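You operate a simulated robot arm through the tools that you are given. There is no shell and no other tool. Be economical: measure what you need, move in short steps, check, and stop when the job is done.

Carry out the task below with a simulated robot arm. There is one attempt and no reset: what you move stays moved.

TASK
Sift the small brown-stripe sack and the red-handle jug through the sieve into the green tub.
Fine: empty both on the sieve and put them back; shake till only lumps are left.

It is judged by the outcome, as a careful person would: the job done as asked, and still so three seconds after it is handed in. It fails if anything else is knocked over, pushed out of place, dropped, spilled or broken.

THE ROBOT
A 7-joint arm with a two-finger parallel gripper, fixed in place. Base frame: the origin is at the foot of the arm, x ahead of it, y to its left, z up. Lengths are in mm, angles in degrees, forces in N, time in s.
Its first joint turns from -66.0 to 66.0 degrees. Payload 1.57 kg.
Tool frame: the origin (TCP) lies between the finger pads and is the grasp point; the fingertips stand 30 mm ahead of it; z points along the fingers, y is the line along which they close. The gripper opens to 110 mm. The fingers are 24 mm wide and 12 mm thick; the gripper's body (48 by 112 mm) begins 78 mm behind the TCP.
Orientation is told as [roll, pitch, yaw] about the base's x, y, z axes, in that order, counted from this pose: with the fingers straight down and closing along the base's y, the tool's x points along the base's -x, its y along +y and its z along -z.

THE INTERFACE
- The arm moves only by the tool step_arm. Its arguments are lists of equal length, an entry for each row: "delta_rot": the turn, a rotation vector about the base's x, y, z in degrees, a list of three; "travel": the shift along the base's x, y, z in cm, a list of three; "claw": the closure, from 0 (fully open) to 1 (shut). In form: {"delta_rot": [[rx, ry, rz], ...], "travel": [[x, y, z], ...], "claw": [claw, ...]}. A call has 1 to 8 rows; each row shifts and turns the commanded pose from where the row before left it. A row lasts 0.2 s, in which the tool goes at most 50 mm and 8.6 degrees; a call with a longer step from one row to the next is refused whole, and so is a gripper value outside its range. A pose out of reach is approached as far as the arm can. The call stops where the force on the tool passes 70 N (or 10 N more than at its start, if that is more) or the arm is blocked; 0.2 s more then pass. The fingers move at their own pace (about 108 mm/s each) and stop on an object; they squeeze with about 31 N. The grip force told is the motor's: it shows also when the fingers shut on nothing. Time passes only in rows, and 0.2 s behind the last, so rows that do not move let the fingers close. It gives the time, the measured TCP pose, the force on the tool (base axes), the opening and the grip force at its end, in the units of the frame above (readings bear some noise), and new pictures: "views" is both (left out), scene, wrist or none.
- Cameras (640 x 400 px; columns grow to the right, rows downward): "scene" is fixed at [160.8, -383.5, 1414.9]; the picture's right is [0.84, -0.54, 0.00], its down [-0.25, -0.40, -0.88] and it looks along [0.47, 0.75, -0.47] (base axes); focal length 297 px, centre (320, 200). "wrist" rides on the gripper at [-36, 0, -80] in the tool frame; the picture's right is [0.00, -1.00, 0.00], its down [0.97, 0.00, -0.24] and it looks along [0.24, 0.00, 0.97] (tool axes); focal length 218 px, centre (320, 200).
- point_at(camera, pixels): for up to 12 pixels [column, row] of the newest picture of that camera ("zoom" is the newest enlarged one), the place [x, y, z] in the base frame of the surface seen there, good to about 2 mm. No time passes.
- close_up(camera, box): a new picture of the part [left, top, right, bottom] of that camera's present view, enlarged. No time passes.
- job_done(): hands the job in; it is judged then, once.

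Work in short steps. Measure before you move; look again where a grasp or a placing could have gone wrong, and mend it. You have 80 turns and 120 pictures in all, the two below and enlarged ones among them. Open the gripper and draw the arm clear of the work before you hand the job in, unless the task says otherwise.

The tools are called after ">>>" by a JSON object that holds its "name" and its "arguments". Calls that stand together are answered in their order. step_arm: Moves the arm, as the interface text tells. Its arguments: {"type":"object","properties":{"delta_rot":{"type":"array"},"travel":{"type":"array"},"claw":{"type":"array"},"views":{"type":"string","enum":["both","scene","wrist","none"]}},"required":["delta_rot","travel","claw"]} The other tools are called the same way: point_at (camera, pixels) gives the place of the surface under pixels of a picture; close_up (camera, box) takes an enlarged picture of a part of a camera's view; job_done () hands the job in.

At the start:

```text
clock: 0.0
eef_pos: [401.8, 144.3, 1239.4]
orientation: [-0.1, 0.0, 0.0]
ft_force: [0.3, 1.2, 0.0]
gripper_width: 109.9
grip_force: 0.0
```

scene: 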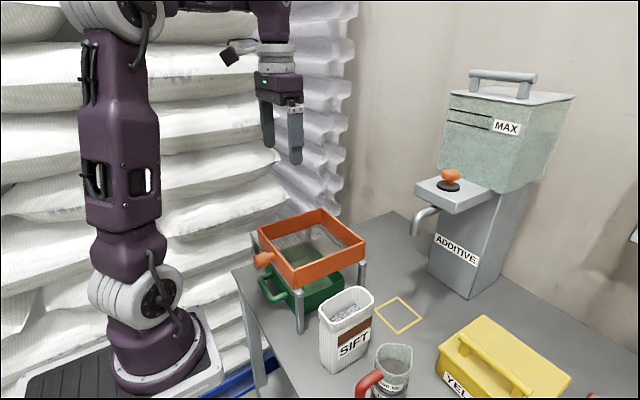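
wrist: 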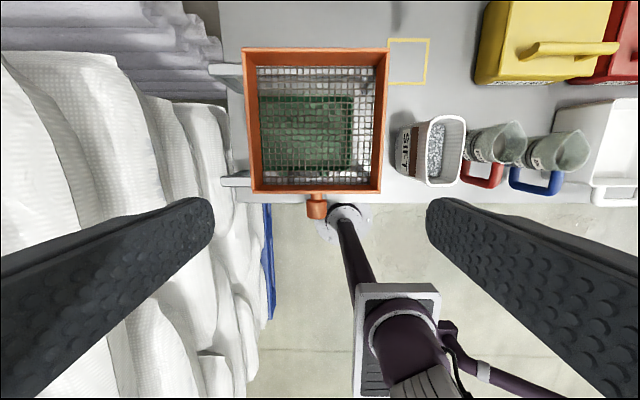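

The pictures show the sieve on a stand over the green tub, the SIFT sack right of it at scene (345,330), and the red-handled jug at (390,370). I'll zoom in and measure.

>>> {"name": "close_up", "arguments": {"camera": "wrist", "box": [210, 20, 640, 230]}}

>>> {"name": "close_up", "arguments": {"camera": "scene", "box": [230, 190, 470, 400]}}

>>> {"name": "point_at", "arguments": {"camera": "wrist", "pixels": [[246, 50], [388, 50], [380, 192], [254, 192], [316, 207], [300, 120], [408, 60], [430, 150], [462, 120], [430, 182], [482, 180], [495, 140]]}}

>>> {"name": "point_at", "arguments": {"camera": "scene", "pixels": [[321, 315], [335, 325], [371, 293], [353, 289], [345, 350], [376, 348], [412, 348], [393, 372], [372, 380], [398, 314], [265, 260], [300, 320]]}}

```text
1.49 times, centred on (425, 125) of wrist
```

zoom: 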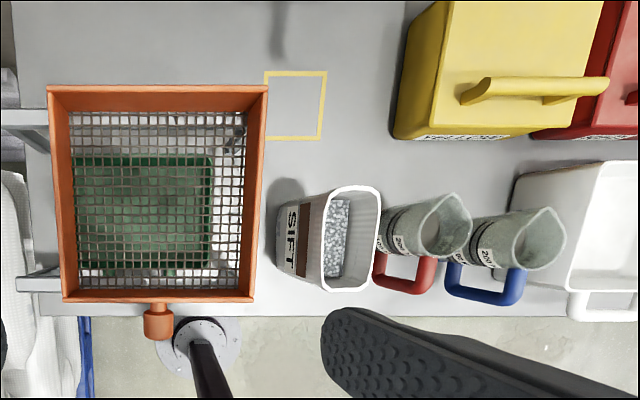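

```text
1.90 times, centred on (350, 295) of scene
```

zoom: 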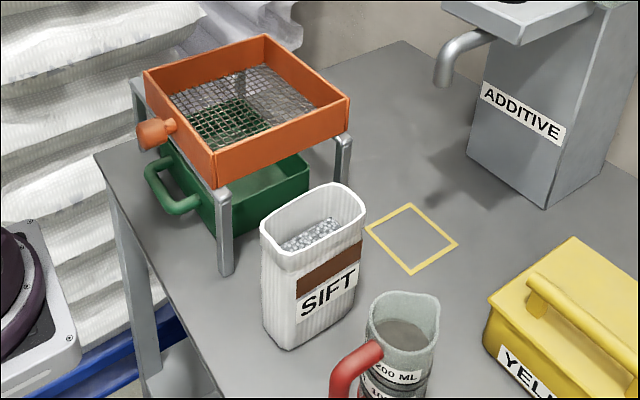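

```text
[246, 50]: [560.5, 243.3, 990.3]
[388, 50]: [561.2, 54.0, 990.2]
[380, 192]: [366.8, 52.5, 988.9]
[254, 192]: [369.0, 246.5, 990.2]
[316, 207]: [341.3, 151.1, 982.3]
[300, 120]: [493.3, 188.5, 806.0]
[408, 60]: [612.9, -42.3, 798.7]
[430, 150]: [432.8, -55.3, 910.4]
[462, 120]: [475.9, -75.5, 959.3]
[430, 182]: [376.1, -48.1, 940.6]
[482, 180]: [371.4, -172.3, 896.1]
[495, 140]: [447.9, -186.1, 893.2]
```

```text
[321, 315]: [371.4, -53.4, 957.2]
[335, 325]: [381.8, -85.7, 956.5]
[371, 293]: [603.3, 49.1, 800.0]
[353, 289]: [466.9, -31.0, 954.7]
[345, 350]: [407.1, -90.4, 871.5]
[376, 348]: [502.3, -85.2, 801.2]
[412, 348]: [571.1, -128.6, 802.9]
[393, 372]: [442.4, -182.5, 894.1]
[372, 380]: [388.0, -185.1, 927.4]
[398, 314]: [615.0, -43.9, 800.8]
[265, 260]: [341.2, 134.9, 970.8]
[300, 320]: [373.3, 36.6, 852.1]
```

The table measures at z≈800, not 240, so I'll rely on measured values. Next I measure the jugs, the sieve support and the robot base.

>>> {"name": "close_up", "arguments": {"camera": "wrist", "box": [390, 90, 640, 230]}}

>>> {"name": "point_at", "arguments": {"camera": "scene", "pixels": [[165, 370], [100, 385], [135, 290], [125, 120], [275, 50], [280, 85], [297, 158], [368, 383], [393, 352], [305, 245], [330, 290], [290, 305]]}}

>>> {"name": "point_at", "arguments": {"camera": "wrist", "pixels": [[502, 122], [526, 140], [518, 124], [478, 130], [535, 160], [568, 135], [590, 150], [542, 190], [560, 180], [500, 182], [600, 130], [470, 185]]}}

```text
2.56 times, centred on (515, 160) of wrist
```

zoom: 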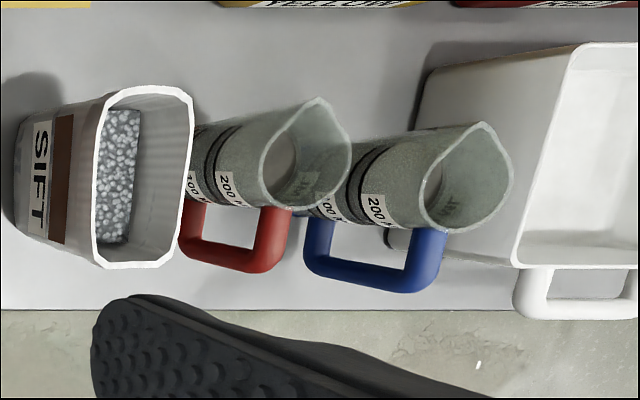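

```text
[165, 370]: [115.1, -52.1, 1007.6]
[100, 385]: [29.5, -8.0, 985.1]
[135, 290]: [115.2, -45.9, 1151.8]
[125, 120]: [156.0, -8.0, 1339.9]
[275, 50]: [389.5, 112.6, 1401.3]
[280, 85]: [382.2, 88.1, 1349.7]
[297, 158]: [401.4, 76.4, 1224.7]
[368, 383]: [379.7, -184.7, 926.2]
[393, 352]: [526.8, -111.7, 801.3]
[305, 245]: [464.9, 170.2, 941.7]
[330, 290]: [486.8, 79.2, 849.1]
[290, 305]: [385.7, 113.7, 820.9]
```

```text
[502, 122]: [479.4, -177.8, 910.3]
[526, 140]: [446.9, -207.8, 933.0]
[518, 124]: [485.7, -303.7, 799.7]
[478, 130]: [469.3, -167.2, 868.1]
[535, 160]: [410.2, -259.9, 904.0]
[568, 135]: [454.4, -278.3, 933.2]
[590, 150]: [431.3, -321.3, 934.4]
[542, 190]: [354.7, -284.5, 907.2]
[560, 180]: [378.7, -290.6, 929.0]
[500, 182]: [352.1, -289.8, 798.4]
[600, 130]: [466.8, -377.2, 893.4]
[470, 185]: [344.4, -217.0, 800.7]
```

Sack: x 368–480, y −26…−89, top 957. Red jug: body y −149…−209, centre x ≈445. I turn the tool horizontal (pointing +x) while moving toward a point in front of and above the sack.

>>> {"name": "step_arm", "arguments": {"delta_rot": [[0, -8.5, 0], [0, -8.5, 0], [0, -8.5, 0], [0, -8.5, 0], [0, -8.5, 0], [0, -8.5, 0], [0, -8.5, 0], [0, -8.5, 0]], "travel": [[-0.8, -2, -1], [-0.8, -2, -1], [-0.8, -2, -1], [-0.8, -2, -1], [-0.8, -2, -1], [-0.8, -2, -1], [-0.8, -2, -1], [-0.8, -2, -1]], "claw": [0, 0, 0, 0, 0, 0, 0, 0], "views": "none"}}

>>> {"name": "step_arm", "arguments": {"delta_rot": [[0, -8, 0], [0, -8, 0], [0, -6, 0], [0, 0, 0]], "travel": [[0, -1.5, -1], [0, -1.5, -1], [0, -1, -1], [0, 0, 0]], "claw": [0, 0, 0, 0]}}

```text
clock: 1.8
eef_pos: [327.8, -6.9, 1200.9]
orientation: [1.5, -59.3, -2.3]
ft_force: [-0.5, -0.7, 0.3]
gripper_width: 110.1
grip_force: 0.1
out of reach, approached as far as the arm can: row 7, 8
```

```text
clock: 2.8
eef_pos: [295.5, 91.0, 1253.6]
orientation: [8.4, -83.5, -8.7]
ft_force: [0.4, -0.1, -0.2]
gripper_width: 109.8
grip_force: 0.1
out of reach, approached as far as the arm can: row 1, 2, 3
```

scene: 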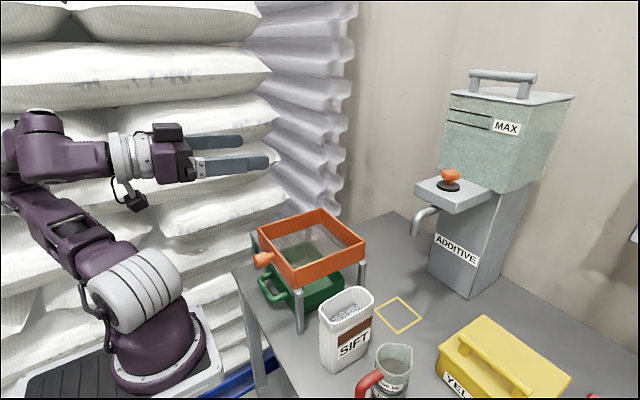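
wrist: 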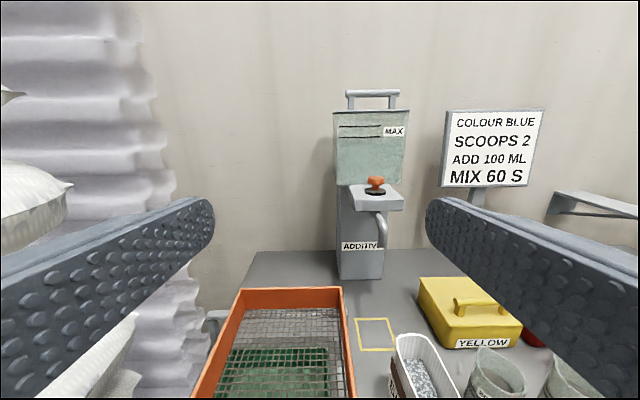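

The horizontal tool is out of reach this close to the base. I probe further out at safe height to learn what is reachable.

>>> {"name": "step_arm", "arguments": {"delta_rot": [[0, 0, 0], [0, 0, 0], [0, 0, 0], [0, 0, 0]], "travel": [[3, 0, 0], [3, 0, 0], [3, 0, 0], [0, 0, 0]], "claw": [0, 0, 0, 0], "views": "none"}}

>>> {"name": "point_at", "arguments": {"camera": "scene", "pixels": [[160, 385], [200, 375], [30, 390], [140, 300], [30, 170], [35, 130], [100, 155], [130, 155], [165, 160], [70, 385]]}}

```text
clock: 3.8
eef_pos: [384.1, 92.5, 1255.3]
orientation: [8.1, -83.4, -8.6]
ft_force: [0.2, 0.8, -0.3]
gripper_width: 110.1
grip_force: 0.1
out of reach, approached as far as the arm can: row 2
```

```text
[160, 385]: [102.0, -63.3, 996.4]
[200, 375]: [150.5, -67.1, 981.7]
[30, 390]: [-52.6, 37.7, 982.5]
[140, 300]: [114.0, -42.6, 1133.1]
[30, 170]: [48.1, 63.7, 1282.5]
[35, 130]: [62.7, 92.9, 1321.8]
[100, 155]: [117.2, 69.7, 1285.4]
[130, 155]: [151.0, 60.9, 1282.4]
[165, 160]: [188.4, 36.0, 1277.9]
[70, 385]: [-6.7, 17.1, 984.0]
```

Commands continue from the achieved pose. I continue toward (440, −57, 1080).

>>> {"name": "step_arm", "arguments": {"delta_rot": [[0, 0, 0], [0, 0, 0], [0, 0, 0], [0, 0, 0], [0, 0, 0], [0, 0, 0], [0, 0, 0]], "travel": [[3, 0, 0], [3, -2.5, -2.5], [0, -3, -3], [0, -3, -3], [0, -3, -3], [0, -3, -3], [0, 0, -3]], "claw": [0, 0, 0, 0, 0, 0, 0]}}

```text
clock: 5.4
eef_pos: [492.3, -51.4, 1231.3]
orientation: [8.3, -83.3, -8.8]
ft_force: [0.2, 0.1, 0.5]
gripper_width: 110.1
grip_force: 0.0
out of reach, approached as far as the arm can: row 2, 3, 4, 5, 6, 7
```

scene: 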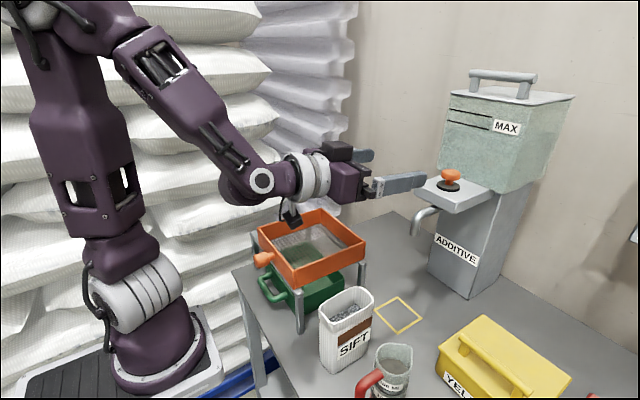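
wrist: 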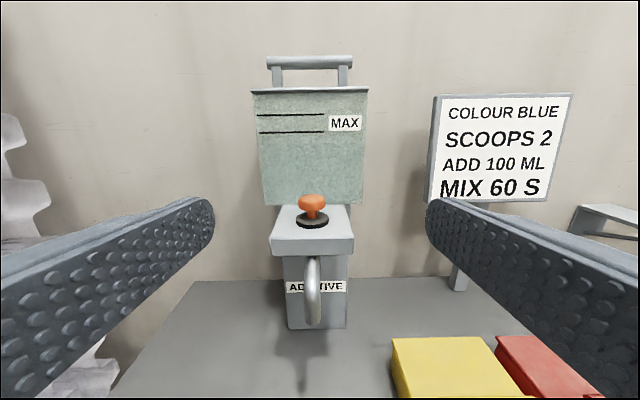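

Limit seems to be the wrist bend, so I'll use a hand pitched ~45° for grasping. I pitch back down and move above the sack.

>>> {"name": "step_arm", "arguments": {"delta_rot": [[0, 7, 0], [0, 7, 0], [0, 7, 0], [0, 7, 0], [0, 7, 0], [0, 3, 0], [0, 0, 0]], "travel": [[-1, 0, -2], [-1, 0, -2], [-1, 0, -2], [-1.5, 0, -3], [-1.5, 0, -3], [-1.5, 0, -3], [-1, 0, -2]], "claw": [0, 0, 0, 0, 0, 0, 0]}}

```text
clock: 7.0
eef_pos: [416.3, -58.0, 1075.9]
orientation: [0.6, -45.3, -1.5]
ft_force: [-0.2, -0.8, -0.9]
gripper_width: 110.2
grip_force: 0.0
out of reach, approached as far as the arm can: row 7
```

scene: 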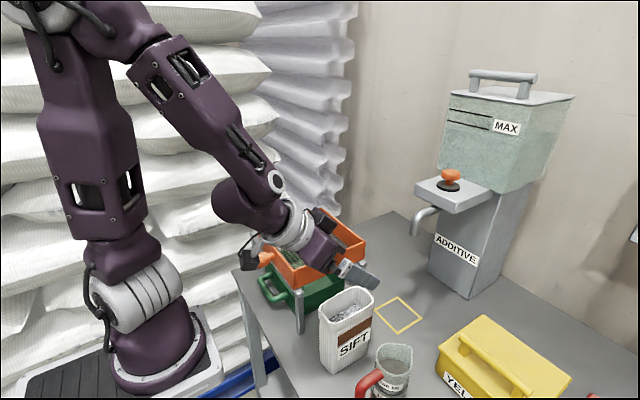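
wrist: 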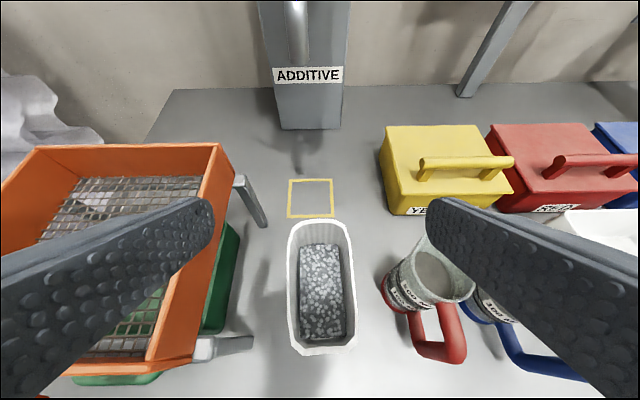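

Sack is centred between the fingers in the wrist view (320,290). I probe descent at this pitch.

>>> {"name": "step_arm", "arguments": {"delta_rot": [[0, 0, 0], [0, 0, 0]], "travel": [[0, 0, -3], [0, 0, -2]], "claw": [0, 0, 0], "views": "none"}}

>>> {"name": "point_at", "arguments": {"camera": "wrist", "pixels": [[289, 232], [350, 232], [293, 352], [355, 350], [318, 222], [320, 290], [417, 240], [474, 285], [437, 355], [75, 365], [230, 150], [200, 350]]}}

```text
refused: the lists must be of equal length
```

```text
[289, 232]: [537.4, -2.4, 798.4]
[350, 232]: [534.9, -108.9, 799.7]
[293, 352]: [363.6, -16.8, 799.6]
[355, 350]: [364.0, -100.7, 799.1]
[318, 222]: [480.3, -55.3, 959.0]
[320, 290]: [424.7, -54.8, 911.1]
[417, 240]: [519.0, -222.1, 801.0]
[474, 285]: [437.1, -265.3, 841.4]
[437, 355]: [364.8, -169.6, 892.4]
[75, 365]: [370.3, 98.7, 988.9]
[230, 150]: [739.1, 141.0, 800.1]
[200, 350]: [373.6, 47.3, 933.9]
```

>>> {"name": "step_arm", "arguments": {"delta_rot": [[0, 0, 0], [0, 0, 0]], "travel": [[0, 0, -3], [0, 0, -2]], "claw": [0, 0], "views": "none"}}

```text
clock: 7.6
eef_pos: [416.8, -56.7, 1078.4]
orientation: [0.7, -45.3, -1.5]
ft_force: [0.4, -0.2, -0.1]
gripper_width: 110.1
grip_force: 0.0
out of reach, approached as far as the arm can: row 1, 2
```

At 45° it will not descend. I'll try reaching a different wrist configuration by swinging the hand sideways (heading −y), in free space.

>>> {"name": "step_arm", "arguments": {"delta_rot": [[0, 0, -8.2], [0, 0, -8.2], [0, 0, -8.2], [0, 0, -8.2], [0, 0, -8.2], [0, 0, -8.2], [0, 0, -8.2], [0, 0, -8.2]], "travel": [[0, -1.5, 0.5], [0, -1.5, 0.5], [0, -1.5, 0.5], [0, -1.4, 0.5], [-1, -1.2, 0.5], [-1.5, -1, 0.5], [-1.5, -0.8, 0.5], [-1.5, -0.5, 0.5]], "claw": [0, 0, 0, 0, 0, 0, 0, 0], "views": "none"}}

>>> {"name": "step_arm", "arguments": {"delta_rot": [[0, 0, -8.2], [0, 0, -8.2], [0, 0, -8], [-7.5, 0, 0], [-7.5, 0, 0], [-7.5, 0, 0], [-7.5, 0, 0], [-7.5, 0, 0]], "travel": [[-1.5, 0, 0], [-1.5, 0, 0], [-1.5, 0, 0], [0, -1, 1], [0, -1, 1], [0, -1, 1], [0, -1, 1], [0, -1, 1]], "claw": [0, 0, 0, 0, 0, 0, 0, 0]}}

```text
clock: 9.4
eef_pos: [347.4, -158.7, 1140.2]
orientation: [0.5, -45.6, -67.0]
ft_force: [-0.6, -0.8, 1.5]
gripper_width: 109.9
grip_force: 0.0
out of reach, approached as far as the arm can: row 3, 4, 5
```

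```text
clock: 11.2
eef_pos: [302.7, -206.9, 1191.2]
orientation: [8.2, -83.1, -98.6]
ft_force: [-0.5, 0.0, 0.6]
gripper_width: 110.2
grip_force: 0.1
```

scene: 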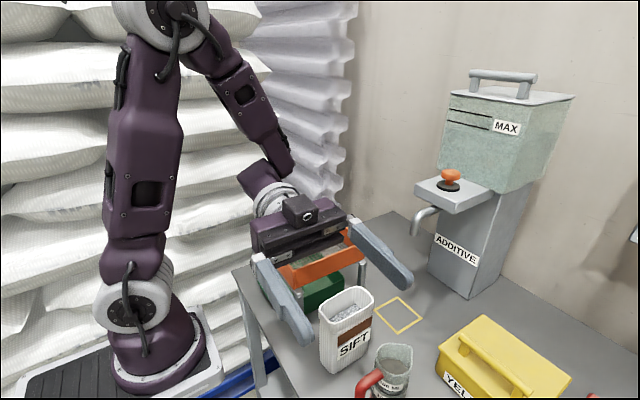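
wrist: 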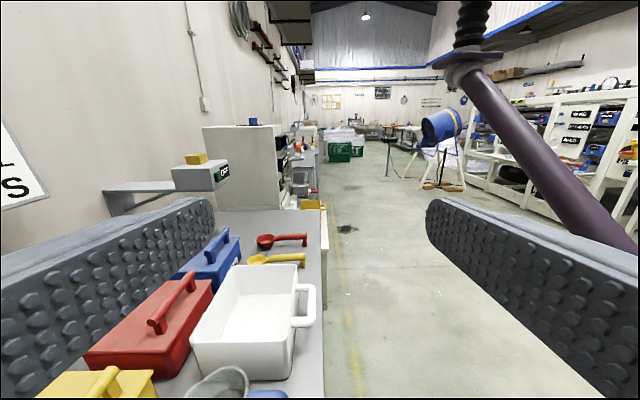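

Heading −y horizontal works. Now I lower a bit and swing the heading back to +x in this configuration.

>>> {"name": "step_arm", "arguments": {"delta_rot": [[0, 0, 0], [0, 0, 0], [0, 0, 8], [0, 0, 8], [0, 0, 8], [0, 0, 8], [0, 0, 8], [0, 0, 8]], "travel": [[-1, 0, -4], [-1, 0, -4], [0.5, 0, 0], [0.5, 0, 0], [1, 0, 0], [1, 0.5, 0], [1, 1, 0], [1, 1, 0]], "claw": [0, 0, 0, 0, 0, 0, 0, 0]}}

```text
clock: 13.0
eef_pos: [452.8, -159.0, 1112.7]
orientation: [-22.8, -81.5, -27.1]
ft_force: [0.2, -0.3, -0.7]
gripper_width: 110.0
grip_force: 0.0
out of reach, approached as far as the arm can: row 2, 3, 4, 5, 6, 7, 8
```

scene: 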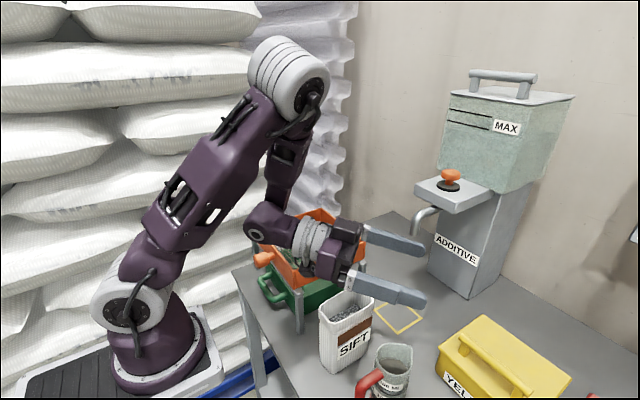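
wrist: 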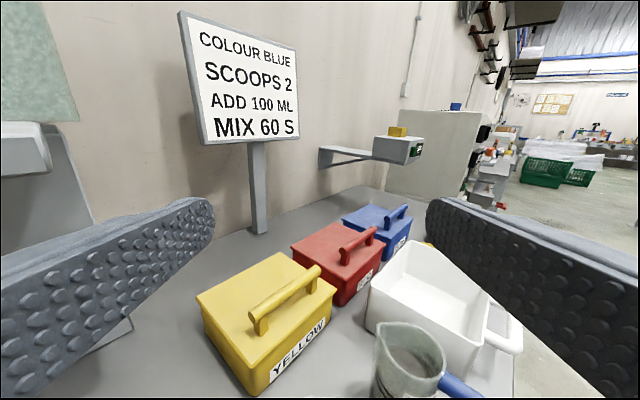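

That works: low, horizontal and elbow out. Continue swinging the heading to +x over the sack.

>>> {"name": "step_arm", "arguments": {"delta_rot": [[0, 0, 7], [0, 0, 7], [0, 0, 7], [0, 0, 7], [0, 0, 7], [0, 0, 7], [0, 0, 7], [0, 0, 0]], "travel": [[0.3, 1.5, 0], [0.3, 1.5, 0], [0.3, 1.5, 0], [0.3, 1.5, 0], [0.3, 1.5, 0], [0, 1.3, 0], [0, 1.3, 0], [0, 0, 0]], "claw": [0, 0, 0, 0, 0, 0, 0, 0]}}

```text
clock: 14.8
eef_pos: [540.4, -33.4, 1180.4]
orientation: [-22.5, -81.4, 21.7]
ft_force: [-0.6, 0.3, 0.0]
gripper_width: 110.1
grip_force: 0.0
out of reach, approached as far as the arm can: row 1, 2, 3, 4, 5, 6, 7
```

scene: 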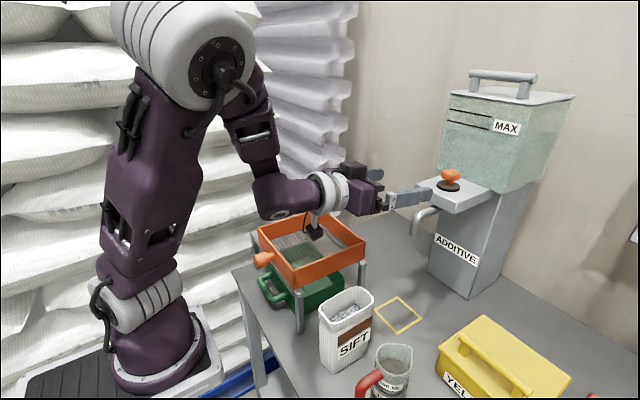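
wrist: 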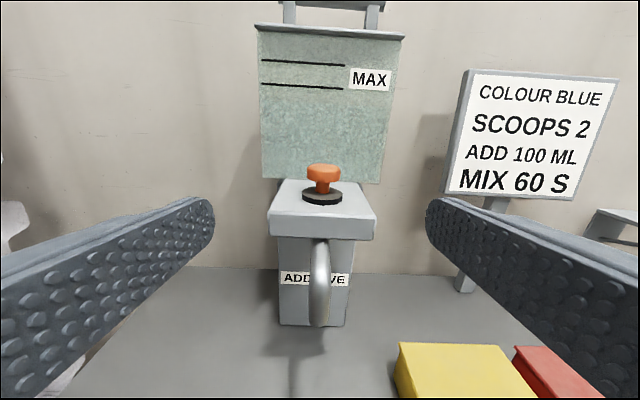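

Heading +x stays limited. New plan: grasp steeply (~60°), then pour with the hand heading +y, level, rolled 180°. I test that pour pose unloaded first.

>>> {"name": "step_arm", "arguments": {"delta_rot": [[0, 0, 8.2], [0, 0, 8.2], [0, 0, 8.2], [0, 0, 8.2], [0, 0, 8.2], [0, 0, 8.2], [0, 0, 8.2], [0, 0, 8.2]], "travel": [[0, 2, 0], [0, 2, 0], [0, 2, 0], [-1, 2, 0], [-1, 2, 0], [-1, 2, 0], [-1, 2, 0], [-1, 2, 0]], "claw": [0, 0, 0, 0, 0, 0, 0, 0], "views": "none"}}

>>> {"name": "step_arm", "arguments": {"delta_rot": [[0, 0, 8.2], [0, 0, 8.2], [0, 0, 8.2], [0, 0, 0], [0, 0, 0]], "travel": [[-1, 1, -1], [-1, 1, -1], [0, 0, -2], [0, 0, -2], [0, 0, 0]], "claw": [0, 0, 0, 0, 0]}}

```text
clock: 16.6
eef_pos: [499.5, 126.8, 1180.7]
orientation: [-22.4, -81.4, 87.2]
ft_force: [0.7, 1.2, -1.0]
gripper_width: 109.9
grip_force: 0.0
out of reach, approached as far as the arm can: row 1, 4
```

```text
clock: 17.8
eef_pos: [480.4, 147.3, 1122.0]
orientation: [-22.6, -81.5, 112.1]
ft_force: [0.3, 0.8, 0.0]
gripper_width: 110.0
grip_force: 0.2
```

scene: 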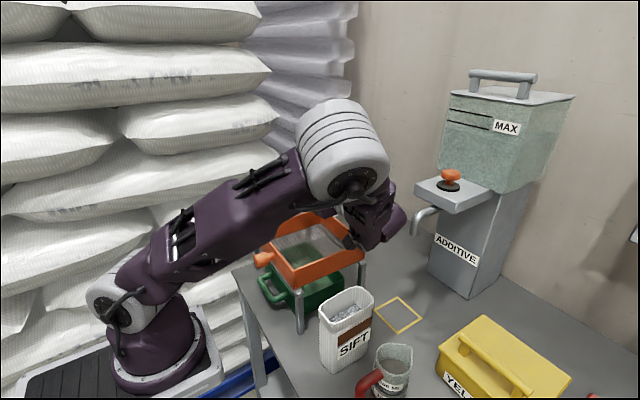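
wrist: 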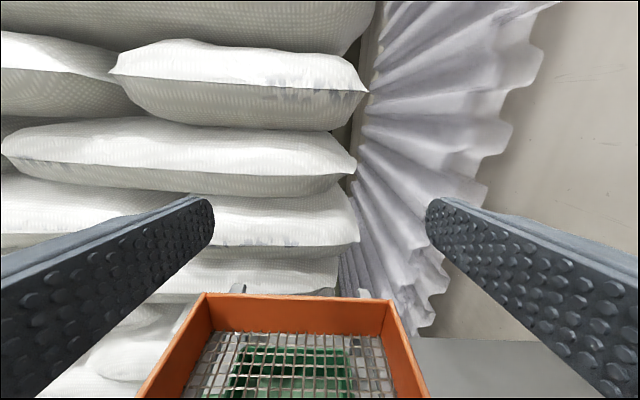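

Heading +y level works at z 1122. Test the roll about the tool axis.

>>> {"name": "step_arm", "arguments": {"delta_rot": [[0, 8.5, 0], [0, 8.5, 0], [0, 8.5, 0], [0, 8.5, 0], [0, 8.5, 0], [0, 8.5, 0], [0, 8.5, 0], [0, 8.5, 0]], "travel": [[0, 0, 0], [0, 0, 0], [0, 0, 0], [0, 0, 0], [0, 0, 0], [0, 0, 0], [0, 0, 0], [0, 0, 0]], "claw": [0, 0, 0, 0, 0, 0, 0, 0], "views": "none"}}

>>> {"name": "step_arm", "arguments": {"delta_rot": [[0, 8.5, 0], [0, 8.5, 0], [0, 8.5, 0], [0, 8.5, 0], [0, 8.5, 0], [0, 8.5, 0], [0, 8.5, 0], [0, 8.5, 0]], "travel": [[0, 0, 0], [0, 0, 0], [0, 0, 0], [0, 0, 0], [0, 0, 0], [0, 0, 0], [0, 0, 0], [0, 0, 0]], "claw": [0, 0, 0, 0, 0, 0, 0, 0]}}

```text
clock: 19.6
eef_pos: [481.3, 146.9, 1123.6]
orientation: [86.0, -24.9, 8.7]
ft_force: [0.3, -0.7, -0.4]
gripper_width: 110.0
grip_force: 0.0
```

```text
clock: 21.4
eef_pos: [481.2, 148.6, 1123.9]
orientation: [97.0, 42.4, 10.8]
ft_force: [0.8, 0.5, 0.2]
gripper_width: 109.9
grip_force: 0.1
```

scene: 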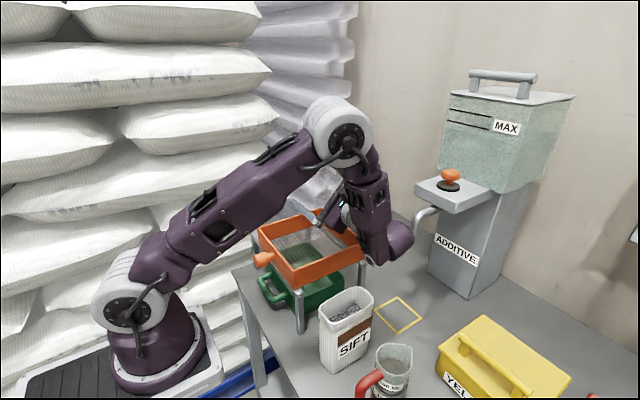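
wrist: 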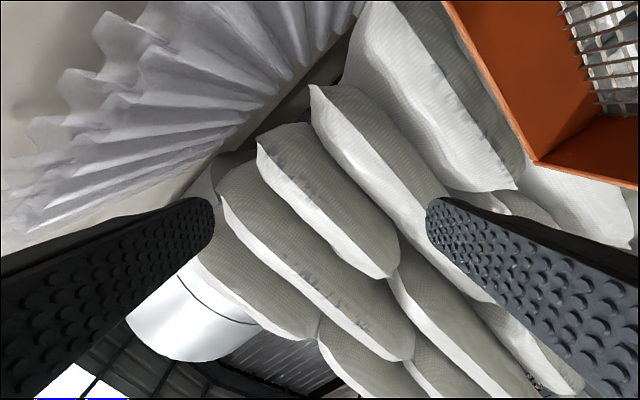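

Roll of 136° works. Finish to 180° and test tipping the hand 24° upward.

>>> {"name": "step_arm", "arguments": {"delta_rot": [[0, 8, 0], [0, 8, 0], [0, 8, 0], [0, 8, 0], [0, 8, 0], [8, 0, 0], [8, 0, 0], [8, 0, 0]], "travel": [[0, 0, 0], [0, 0, 0], [0, 0, 0], [0, 0, 0], [0, 0, 0], [0, 0, 0], [0, 0, 0], [0, 0, 0]], "claw": [0, 0, 0, 0, 0, 0, 0, 0]}}

```text
clock: 23.2
eef_pos: [458.5, 147.6, 1111.7]
orientation: [165.8, 57.2, 75.1]
ft_force: [0.0, 0.2, -0.3]
gripper_width: 110.2
grip_force: 0.1
out of reach, approached as far as the arm can: row 5
```

scene: 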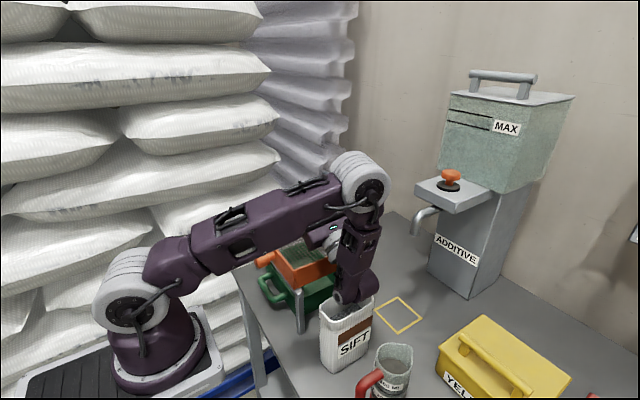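
wrist: 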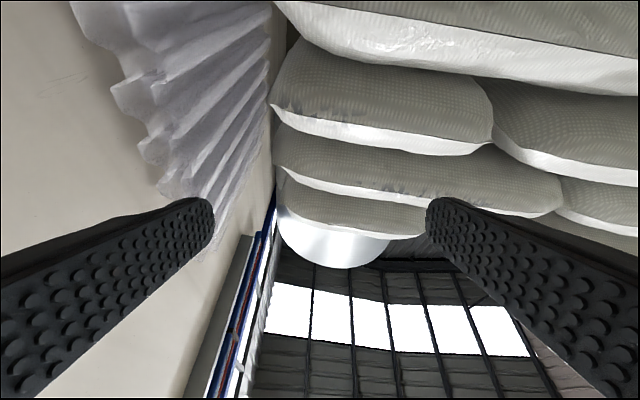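

The pour pose works. I unwind along the same path: tip down, unroll.

>>> {"name": "step_arm", "arguments": {"delta_rot": [[-8, 0, 0], [-8, 0, 0], [-8, 0, 0], [0, -8, 0], [0, -8, 0], [0, -8, 0], [0, -8, 0], [0, -8, 0]], "travel": [[0, 0, 1], [0, 0, 1], [0, 0, 1], [0, 0, 0], [0, 0, 0], [0, 0, 0], [0, 0, 0], [0, 0, 0]], "claw": [0, 0, 0, 0, 0, 0, 0, 0], "views": "none"}}

>>> {"name": "step_arm", "arguments": {"delta_rot": [[0, -8.5, 0], [0, -8.5, 0], [0, -8.5, 0], [0, -8.5, 0], [0, -8.5, 0], [0, -8.5, 0], [0, -8.5, 0], [0, -8.5, 0]], "travel": [[0, 0, 0], [0, 0, 0], [0, 0, 0], [0, 0, 0], [0, 0, 0], [0, 0, 0], [0, 0, 0], [0, 0, 0]], "claw": [0, 0, 0, 0, 0, 0, 0, 0], "views": "none"}}

>>> {"name": "step_arm", "arguments": {"delta_rot": [[0, -8.5, 0], [0, -8.5, 0], [0, -8.5, 0], [0, -8.5, 0], [0, -8.5, 0], [0, -8.5, 0], [0, -8.5, 0], [0, -8.5, 0]], "travel": [[0, 0, 0], [0, 0, 0], [0, 0, 0], [0, 0, 0], [0, 0, 0], [0, 0, 0], [0, 0, 0], [0, 0, 0]], "claw": [0, 0, 0, 0, 0, 0, 0, 0]}}

```text
clock: 25.0
eef_pos: [445.6, 147.7, 1127.8]
orientation: [96.9, 42.1, 10.7]
ft_force: [1.0, -0.7, 0.6]
gripper_width: 110.1
grip_force: 0.1
out of reach, approached as far as the arm can: row 3
```

```text
clock: 26.8
eef_pos: [445.7, 149.7, 1128.0]
orientation: [85.9, -25.0, 8.9]
ft_force: [0.8, 0.0, 0.5]
gripper_width: 110.2
grip_force: 0.0
```

```text
clock: 28.6
eef_pos: [446.1, 149.0, 1128.0]
orientation: [-23.5, -81.4, 112.9]
ft_force: [0.6, 0.0, -0.2]
gripper_width: 109.7
grip_force: 0.2
```

scene: 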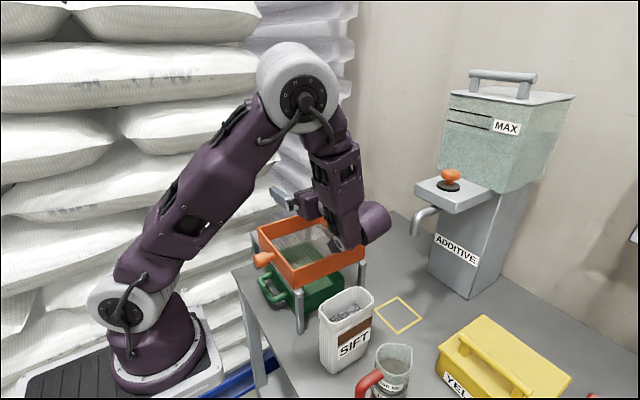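
wrist: 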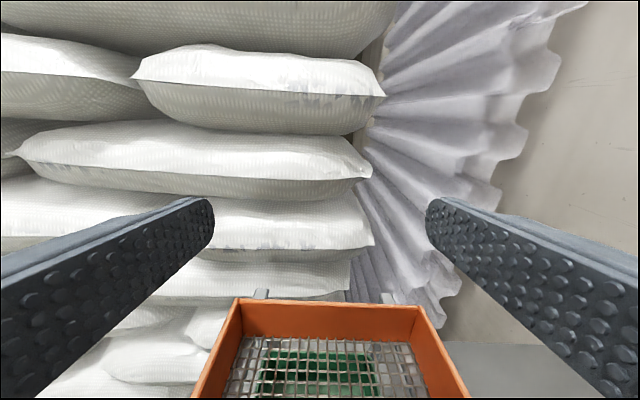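

Now pitch down and yaw back to +x over the sack.

>>> {"name": "step_arm", "arguments": {"delta_rot": [[-8.3, 0, 0], [-8.3, 0, 0], [-8.3, 0, 0], [-8.3, 0, 0], [-8.3, 0, 0], [-8.3, 0, 0], [0, 0, -8.4], [0, 0, -8.4]], "travel": [[0, -1, 0], [0, -1, 0], [0, -1, 0], [0, -1, 0], [0, -1, 0], [0, -1, 0], [0, -1.5, 0], [0, -1.5, 0]], "claw": [0, 0, 0, 0, 0, 0, 0, 0], "views": "none"}}

>>> {"name": "step_arm", "arguments": {"delta_rot": [[0, 0, -8.2], [0, 0, -8.2], [0, 0, -8.2], [0, 0, -8.2], [0, 0, -8.2], [0, 0, -8.2], [0, 0, -8.2], [0, 0, -8.2]], "travel": [[-0.5, -1.5, -0.5], [-0.5, -1.5, -0.5], [-0.5, -1.5, -0.5], [-0.5, -1.5, -0.5], [-0.5, -1.5, -0.5], [-0.5, -1.5, -0.5], [-0.5, -1.5, -0.5], [-0.5, -1.2, -0.5]], "claw": [0, 0, 0, 0, 0, 0, 0, 0]}}

```text
clock: 30.4
eef_pos: [444.8, 59.6, 1129.1]
orientation: [-2.9, -32.2, 76.9]
ft_force: [-0.2, -0.1, 0.9]
gripper_width: 110.2
grip_force: 0.1
```

```text
clock: 32.2
eef_pos: [406.4, -54.2, 1094.4]
orientation: [-2.9, -32.3, 11.1]
ft_force: [0.1, -0.1, 0.0]
gripper_width: 110.0
grip_force: 0.2
out of reach, approached as far as the arm can: row 6
```

scene: 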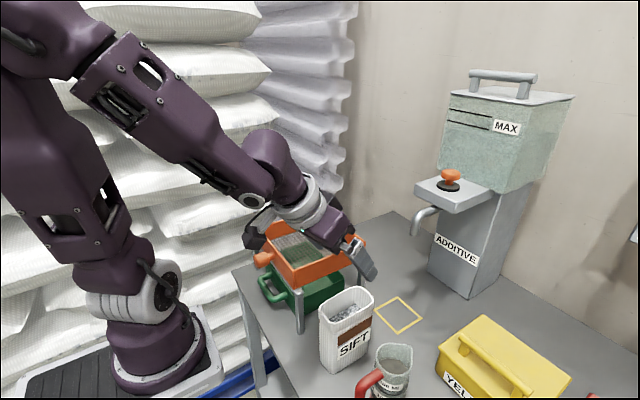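
wrist: 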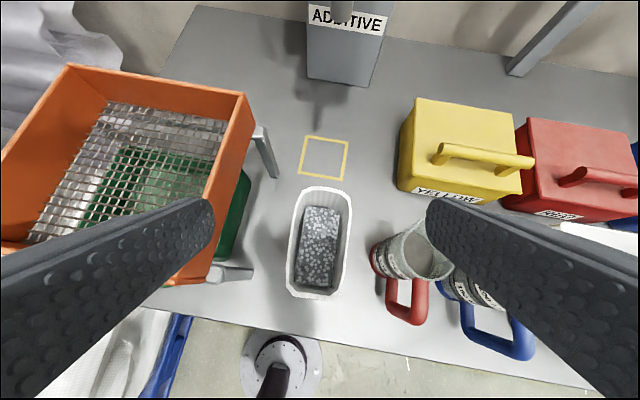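

Sack centred fine; fix the residual yaw/roll and descend to z≈1000.

>>> {"name": "step_arm", "arguments": {"delta_rot": [[1.3, 0, -4.7], [1.2, 0, -4.8], [0, 0, 0], [0, 0, 0], [0, 0, 0], [0, 0, 0]], "travel": [[0, 0, 0], [0, -0.2, 0], [0, 0, -3], [0, 0, -3], [0, 0, -3], [0, 0, 0]], "claw": [0, 0, 0, 0, 0, 0]}}

```text
clock: 33.6
eef_pos: [417.9, -65.1, 1084.2]
orientation: [0.1, -32.3, 0.3]
ft_force: [0.3, -0.5, 1.0]
gripper_width: 110.0
grip_force: 0.0
out of reach, approached as far as the arm can: row 2, 3, 4, 5
```

scene: 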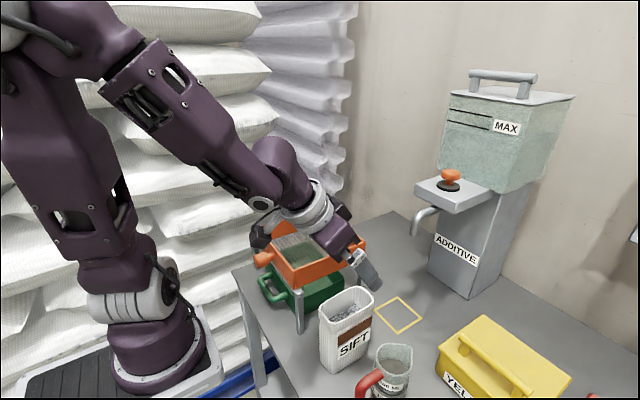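
wrist: 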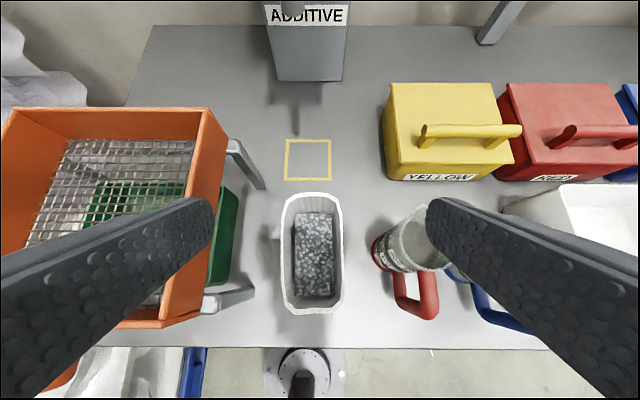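

The low pose isn't reachable heading +x. An approach with the hand leaning the other way (wrist on the far side of the sack) should be easier; I measure the dispenser clearance.

>>> {"name": "point_at", "arguments": {"camera": "scene", "pixels": [[413, 232], [420, 212], [417, 188], [465, 212], [430, 255], [440, 350], [480, 318], [435, 210], [445, 180], [440, 340]]}}

>>> {"name": "point_at", "arguments": {"camera": "wrist", "pixels": [[312, 195], [312, 313], [284, 250], [342, 250], [310, 250], [404, 262], [416, 313], [395, 90], [290, 15], [298, 130], [232, 140], [240, 295]]}}

```text
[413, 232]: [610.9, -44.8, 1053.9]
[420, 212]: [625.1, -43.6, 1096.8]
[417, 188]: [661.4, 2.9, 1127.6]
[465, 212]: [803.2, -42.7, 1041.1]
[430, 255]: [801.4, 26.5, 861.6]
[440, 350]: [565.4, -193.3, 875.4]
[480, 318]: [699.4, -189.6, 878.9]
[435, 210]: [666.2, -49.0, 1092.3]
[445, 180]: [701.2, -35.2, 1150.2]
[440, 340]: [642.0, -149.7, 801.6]
```

```text
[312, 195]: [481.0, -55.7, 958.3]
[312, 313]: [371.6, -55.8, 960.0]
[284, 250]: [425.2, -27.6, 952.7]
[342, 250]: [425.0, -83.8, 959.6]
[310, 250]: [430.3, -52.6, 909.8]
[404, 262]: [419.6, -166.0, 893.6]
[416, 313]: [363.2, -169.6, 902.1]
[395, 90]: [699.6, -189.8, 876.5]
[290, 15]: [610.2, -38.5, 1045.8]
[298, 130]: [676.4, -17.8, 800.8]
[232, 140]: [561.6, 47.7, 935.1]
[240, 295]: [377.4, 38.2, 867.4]
```

Sack rim: x 371–481, y −84…−28, top 959. I check clearance to the sack pile and side leg positions, then test a steeper hand descent.

>>> {"name": "point_at", "arguments": {"camera": "scene", "pixels": [[275, 155], [283, 190], [250, 230], [240, 255], [200, 230], [330, 150], [345, 205], [300, 165]]}}

>>> {"name": "step_arm", "arguments": {"delta_rot": [[0, 8, 0], [0, 8, 0], [0, 0, 0], [0, 0, 0], [0, 0, 0]], "travel": [[-0.9, 0.3, -2], [-0.9, 0.3, -2], [0, 0.3, -2], [0, 0, -2], [0, 0, 0]], "claw": [0, 0, 0, 0, 0]}}

```text
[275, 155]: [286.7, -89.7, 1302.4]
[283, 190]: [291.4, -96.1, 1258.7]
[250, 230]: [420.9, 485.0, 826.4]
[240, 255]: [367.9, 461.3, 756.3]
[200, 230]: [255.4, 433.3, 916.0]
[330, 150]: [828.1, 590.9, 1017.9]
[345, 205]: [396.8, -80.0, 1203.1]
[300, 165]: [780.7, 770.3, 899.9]
```

```text
clock: 34.8
eef_pos: [390.6, -58.5, 1013.5]
orientation: [-1.2, -13.0, 0.5]
ft_force: [-0.9, 0.3, 0.1]
gripper_width: 109.9
grip_force: 0.0
out of reach, approached as far as the arm can: row 1, 3, 4
```

scene: 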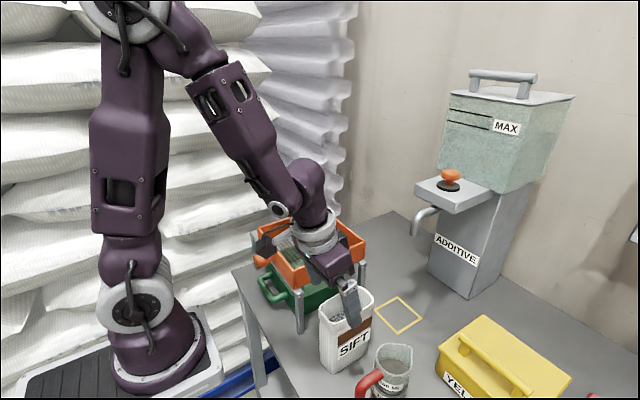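
wrist: 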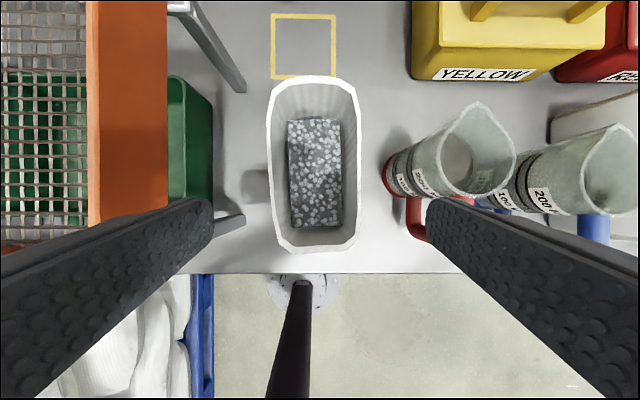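

Hand at 77° down now, over the sack. Continue descending.

>>> {"name": "step_arm", "arguments": {"delta_rot": [[1.2, 0, -0.5], [0, 0, 0], [0, 0, 0]], "travel": [[0.2, 0.25, -2.5], [0, 0, -3], [0, 0, 0]], "claw": [0, 0, 0]}}

```text
clock: 35.6
eef_pos: [411.7, -57.0, 959.2]
orientation: [1.6, -16.4, -0.6]
ft_force: [0.2, -0.8, 0.5]
gripper_width: 110.0
grip_force: 0.1
out of reach, approached as far as the arm can: row 1, 2
```

scene: 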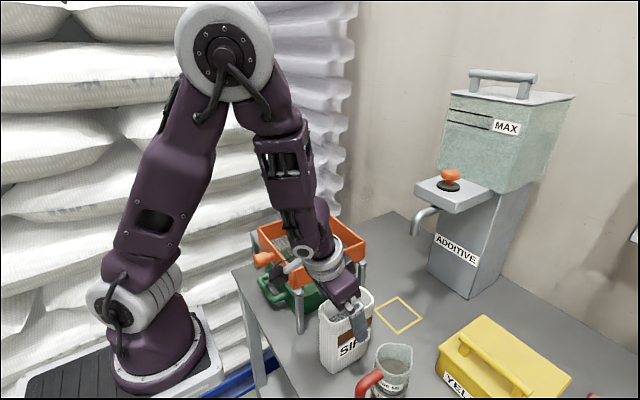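
wrist: 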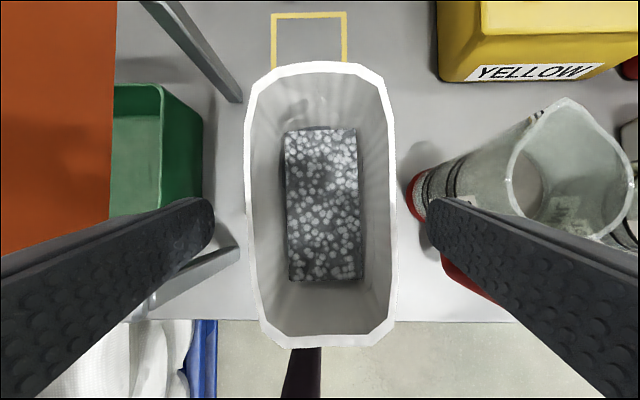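

Descending works; continue to z≈900, slightly back in x.

>>> {"name": "step_arm", "arguments": {"delta_rot": [[-1.2, 1, 0.4], [0, 0, 0], [0, 0, 0]], "travel": [[-0.4, 0.1, -3], [-0.4, 0, -2.7], [0, 0, 0]], "claw": [0.1, 0.2, 0.2]}}

```text
clock: 36.4
eef_pos: [418.5, -58.1, 902.7]
orientation: [0.3, -15.4, 0.2]
ft_force: [0.6, -1.0, -0.4]
gripper_width: 87.9
grip_force: 0.0
out of reach, approached as far as the arm can: row 1, 2
```

scene: 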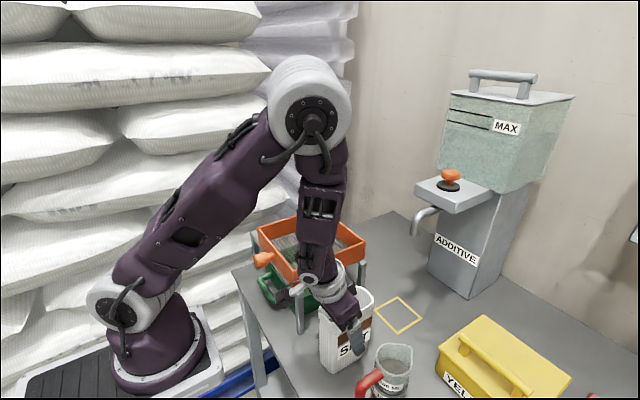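
wrist: 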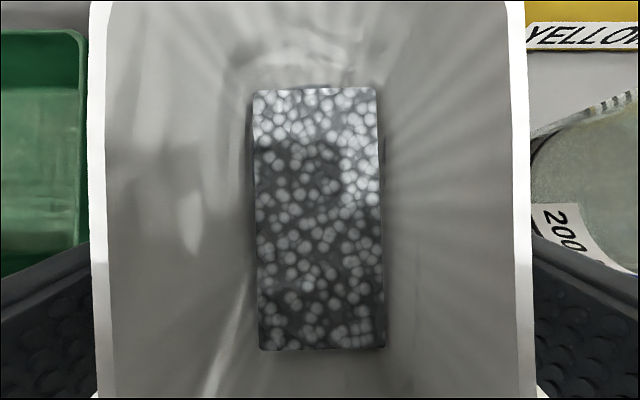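

Hand straddles the sack at z 903, ~2 mm off centre. Recentre and close.

>>> {"name": "step_arm", "arguments": {"delta_rot": [[0, 0, 0], [0, 0, 0], [0, 0, 0], [0, 0, 0]], "travel": [[0, 0.22, 0], [0, 0, 0], [0, 0, 0], [0, 0, 0]], "claw": [0.3, 1, 1, 1], "views": "none"}}

>>> {"name": "step_arm", "arguments": {"delta_rot": [[0, 0, 0], [0, 0, 0], [0, 0, 0]], "travel": [[0, 0, 1], [0, 0, 1], [0, 0, 0]], "claw": [1, 1, 1]}}

```text
clock: 37.4
eef_pos: [419.2, -56.6, 901.9]
orientation: [0.2, -15.4, 0.2]
ft_force: [1.0, -0.6, -0.4]
gripper_width: 58.3
grip_force: 31.6
```

```text
clock: 38.2
eef_pos: [419.0, -56.7, 921.9]
orientation: [0.2, -15.5, 0.1]
ft_force: [-0.4, -0.1, -2.7]
gripper_width: 58.6
grip_force: 30.5
```

scene: 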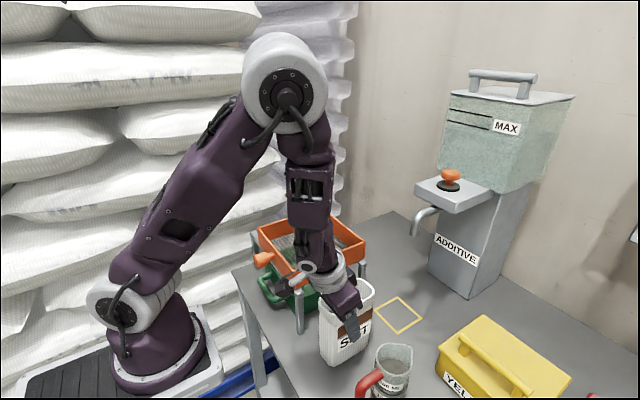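
wrist: 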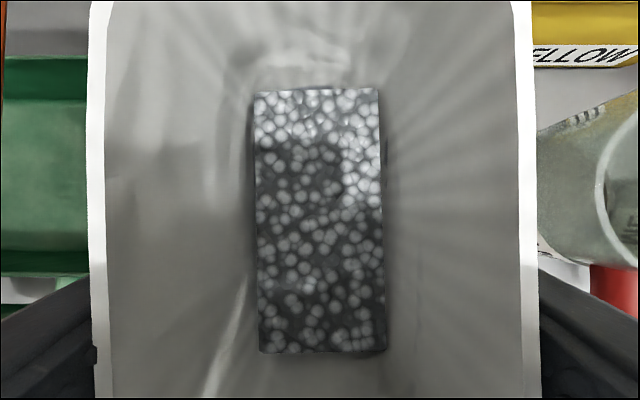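

Held (≈0.28 kg). Lift straight up to z≈1120.

>>> {"name": "step_arm", "arguments": {"delta_rot": [[0, 0, 0], [0, 0, 0], [0, 0, 0], [0, 0, 0], [0, 0, 0], [0, 0, 0], [0, 0, 0]], "travel": [[0, 0, 2.5], [0, 0, 3], [0, 0, 3], [0, 0, 3], [0, 0, 3], [0, 0, 3], [0, 0, 2.3]], "claw": [1, 1, 1, 1, 1, 1, 1], "views": "scene"}}

```text
clock: 39.8
eef_pos: [422.4, -58.1, 1113.7]
orientation: [0.4, -15.4, 0.0]
ft_force: [-0.1, -0.5, -3.3]
gripper_width: 58.5
grip_force: 31.1
out of reach, approached as far as the arm can: row 7
```

scene: 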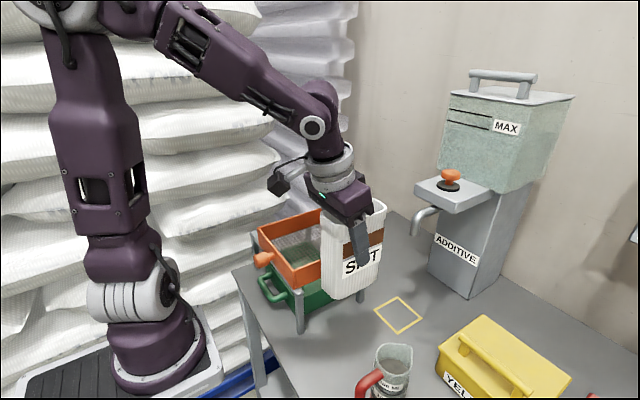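

Yaw −90° while moving over the sieve.

>>> {"name": "step_arm", "arguments": {"delta_rot": [[0, 0, -8.2], [0, 0, -8.2], [0, 0, -8.2], [0, 0, -8.2], [0, 0, -8.2], [0, 0, -8.2], [0, 0, -8.2], [0, 0, -8.2]], "travel": [[0.4, 2, 0.3], [0.4, 2.6, 0.3], [0.4, 2.6, 0.3], [0.4, 2.6, 0], [0.4, 2.6, 0], [0.4, 2.6, 0], [0.4, 2.6, 0], [0.4, 2.6, 0]], "claw": [1, 1, 1, 1, 1, 1, 1, 1], "views": "none"}}

>>> {"name": "step_arm", "arguments": {"delta_rot": [[0, 0, -8.2], [0, 0, -8.2], [0, 0, -8], [0, 0, 0]], "travel": [[0.4, 2.6, 0], [0.4, 2.6, 0], [0, 2.6, 0], [0, 0, 0]], "claw": [1, 1, 1, 1]}}

```text
clock: 41.6
eef_pos: [457.0, 60.0, 1091.0]
orientation: [0.6, -15.7, -65.4]
ft_force: [11.9, 5.0, 36.5]
gripper_width: 57.5
grip_force: 30.8
out of reach, approached as far as the arm can: row 1, 2, 3, 4, 5, 7, 8
```

```text
clock: 42.4
eef_pos: [386.1, 17.5, 1081.6]
orientation: [1.3, -15.3, -86.1]
ft_force: [-1.6, 1.2, 19.7]
gripper_width: 57.9
grip_force: 30.7
stopped in row 3: the force on the tool passed its limit (the readings are from after the stop); the commanded pose is now the measured one
out of reach, approached as far as the arm can: row 1, 2, 3
```

scene: 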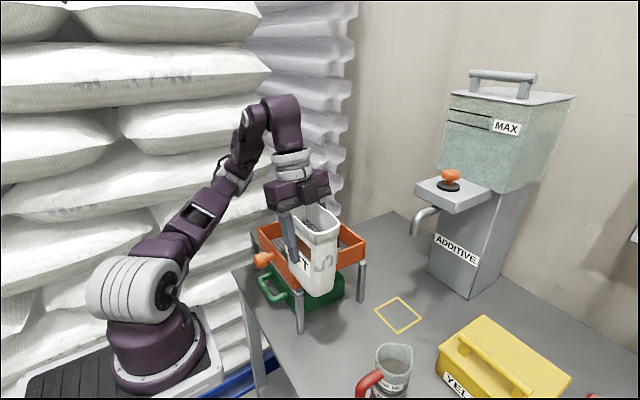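
wrist: 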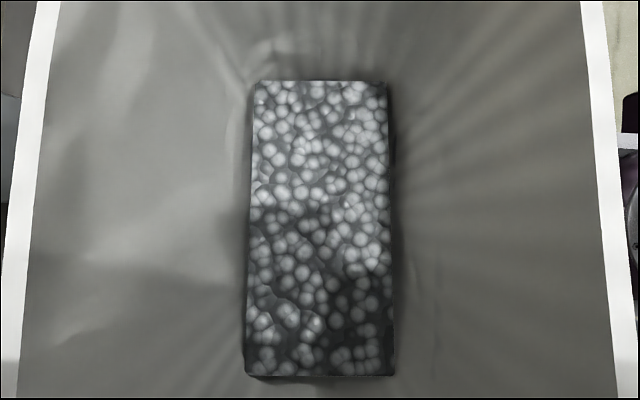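

The arm sagged away from the commanded path and the sack touched the sieve rim. Raise straight up and inspect.

>>> {"name": "step_arm", "arguments": {"delta_rot": [[0, 0, 0], [0, 0, 0], [0, 0, 0]], "travel": [[0, 0, 2], [0, 0, 3], [0, 0, 1]], "claw": [1, 1, 1]}}

>>> {"name": "close_up", "arguments": {"camera": "scene", "box": [220, 170, 420, 350]}}

>>> {"name": "point_at", "arguments": {"camera": "scene", "pixels": [[259, 228], [293, 282], [364, 241], [321, 211], [265, 259], [300, 325], [363, 290]]}}

```text
clock: 43.2
eef_pos: [383.9, -6.1, 1130.0]
orientation: [1.1, -15.0, -86.0]
ft_force: [-0.1, 0.1, -3.0]
gripper_width: 58.0
grip_force: 30.8
out of reach, approached as far as the arm can: row 1, 2, 3
```

scene: 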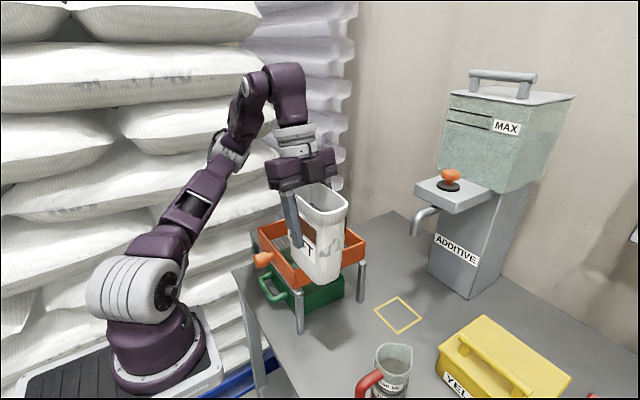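
wrist: 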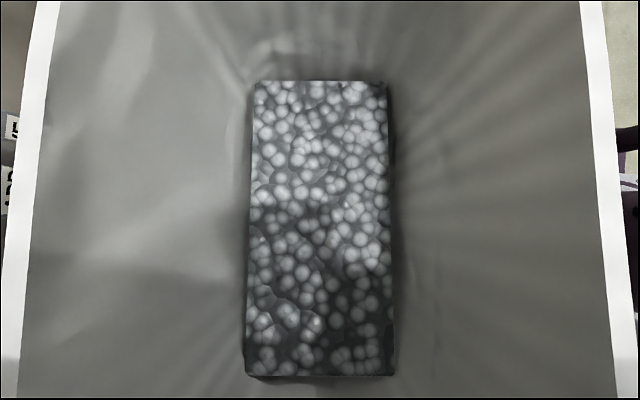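

```text
2.22 times, centred on (320, 260) of scene
```

zoom: 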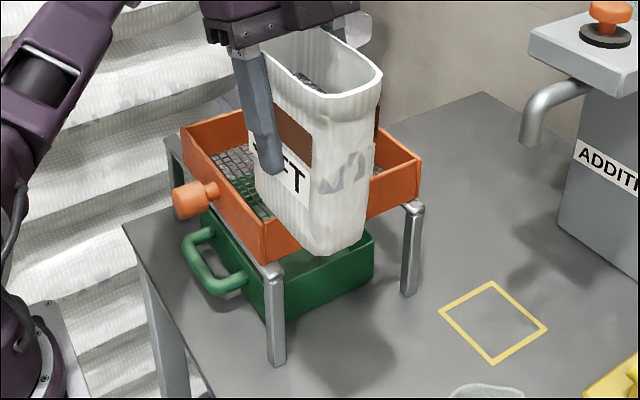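

```text
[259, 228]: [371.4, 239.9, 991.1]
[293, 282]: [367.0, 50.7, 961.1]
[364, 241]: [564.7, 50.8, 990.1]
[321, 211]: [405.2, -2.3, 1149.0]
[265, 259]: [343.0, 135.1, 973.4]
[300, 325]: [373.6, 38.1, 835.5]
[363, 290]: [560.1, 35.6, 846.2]
```

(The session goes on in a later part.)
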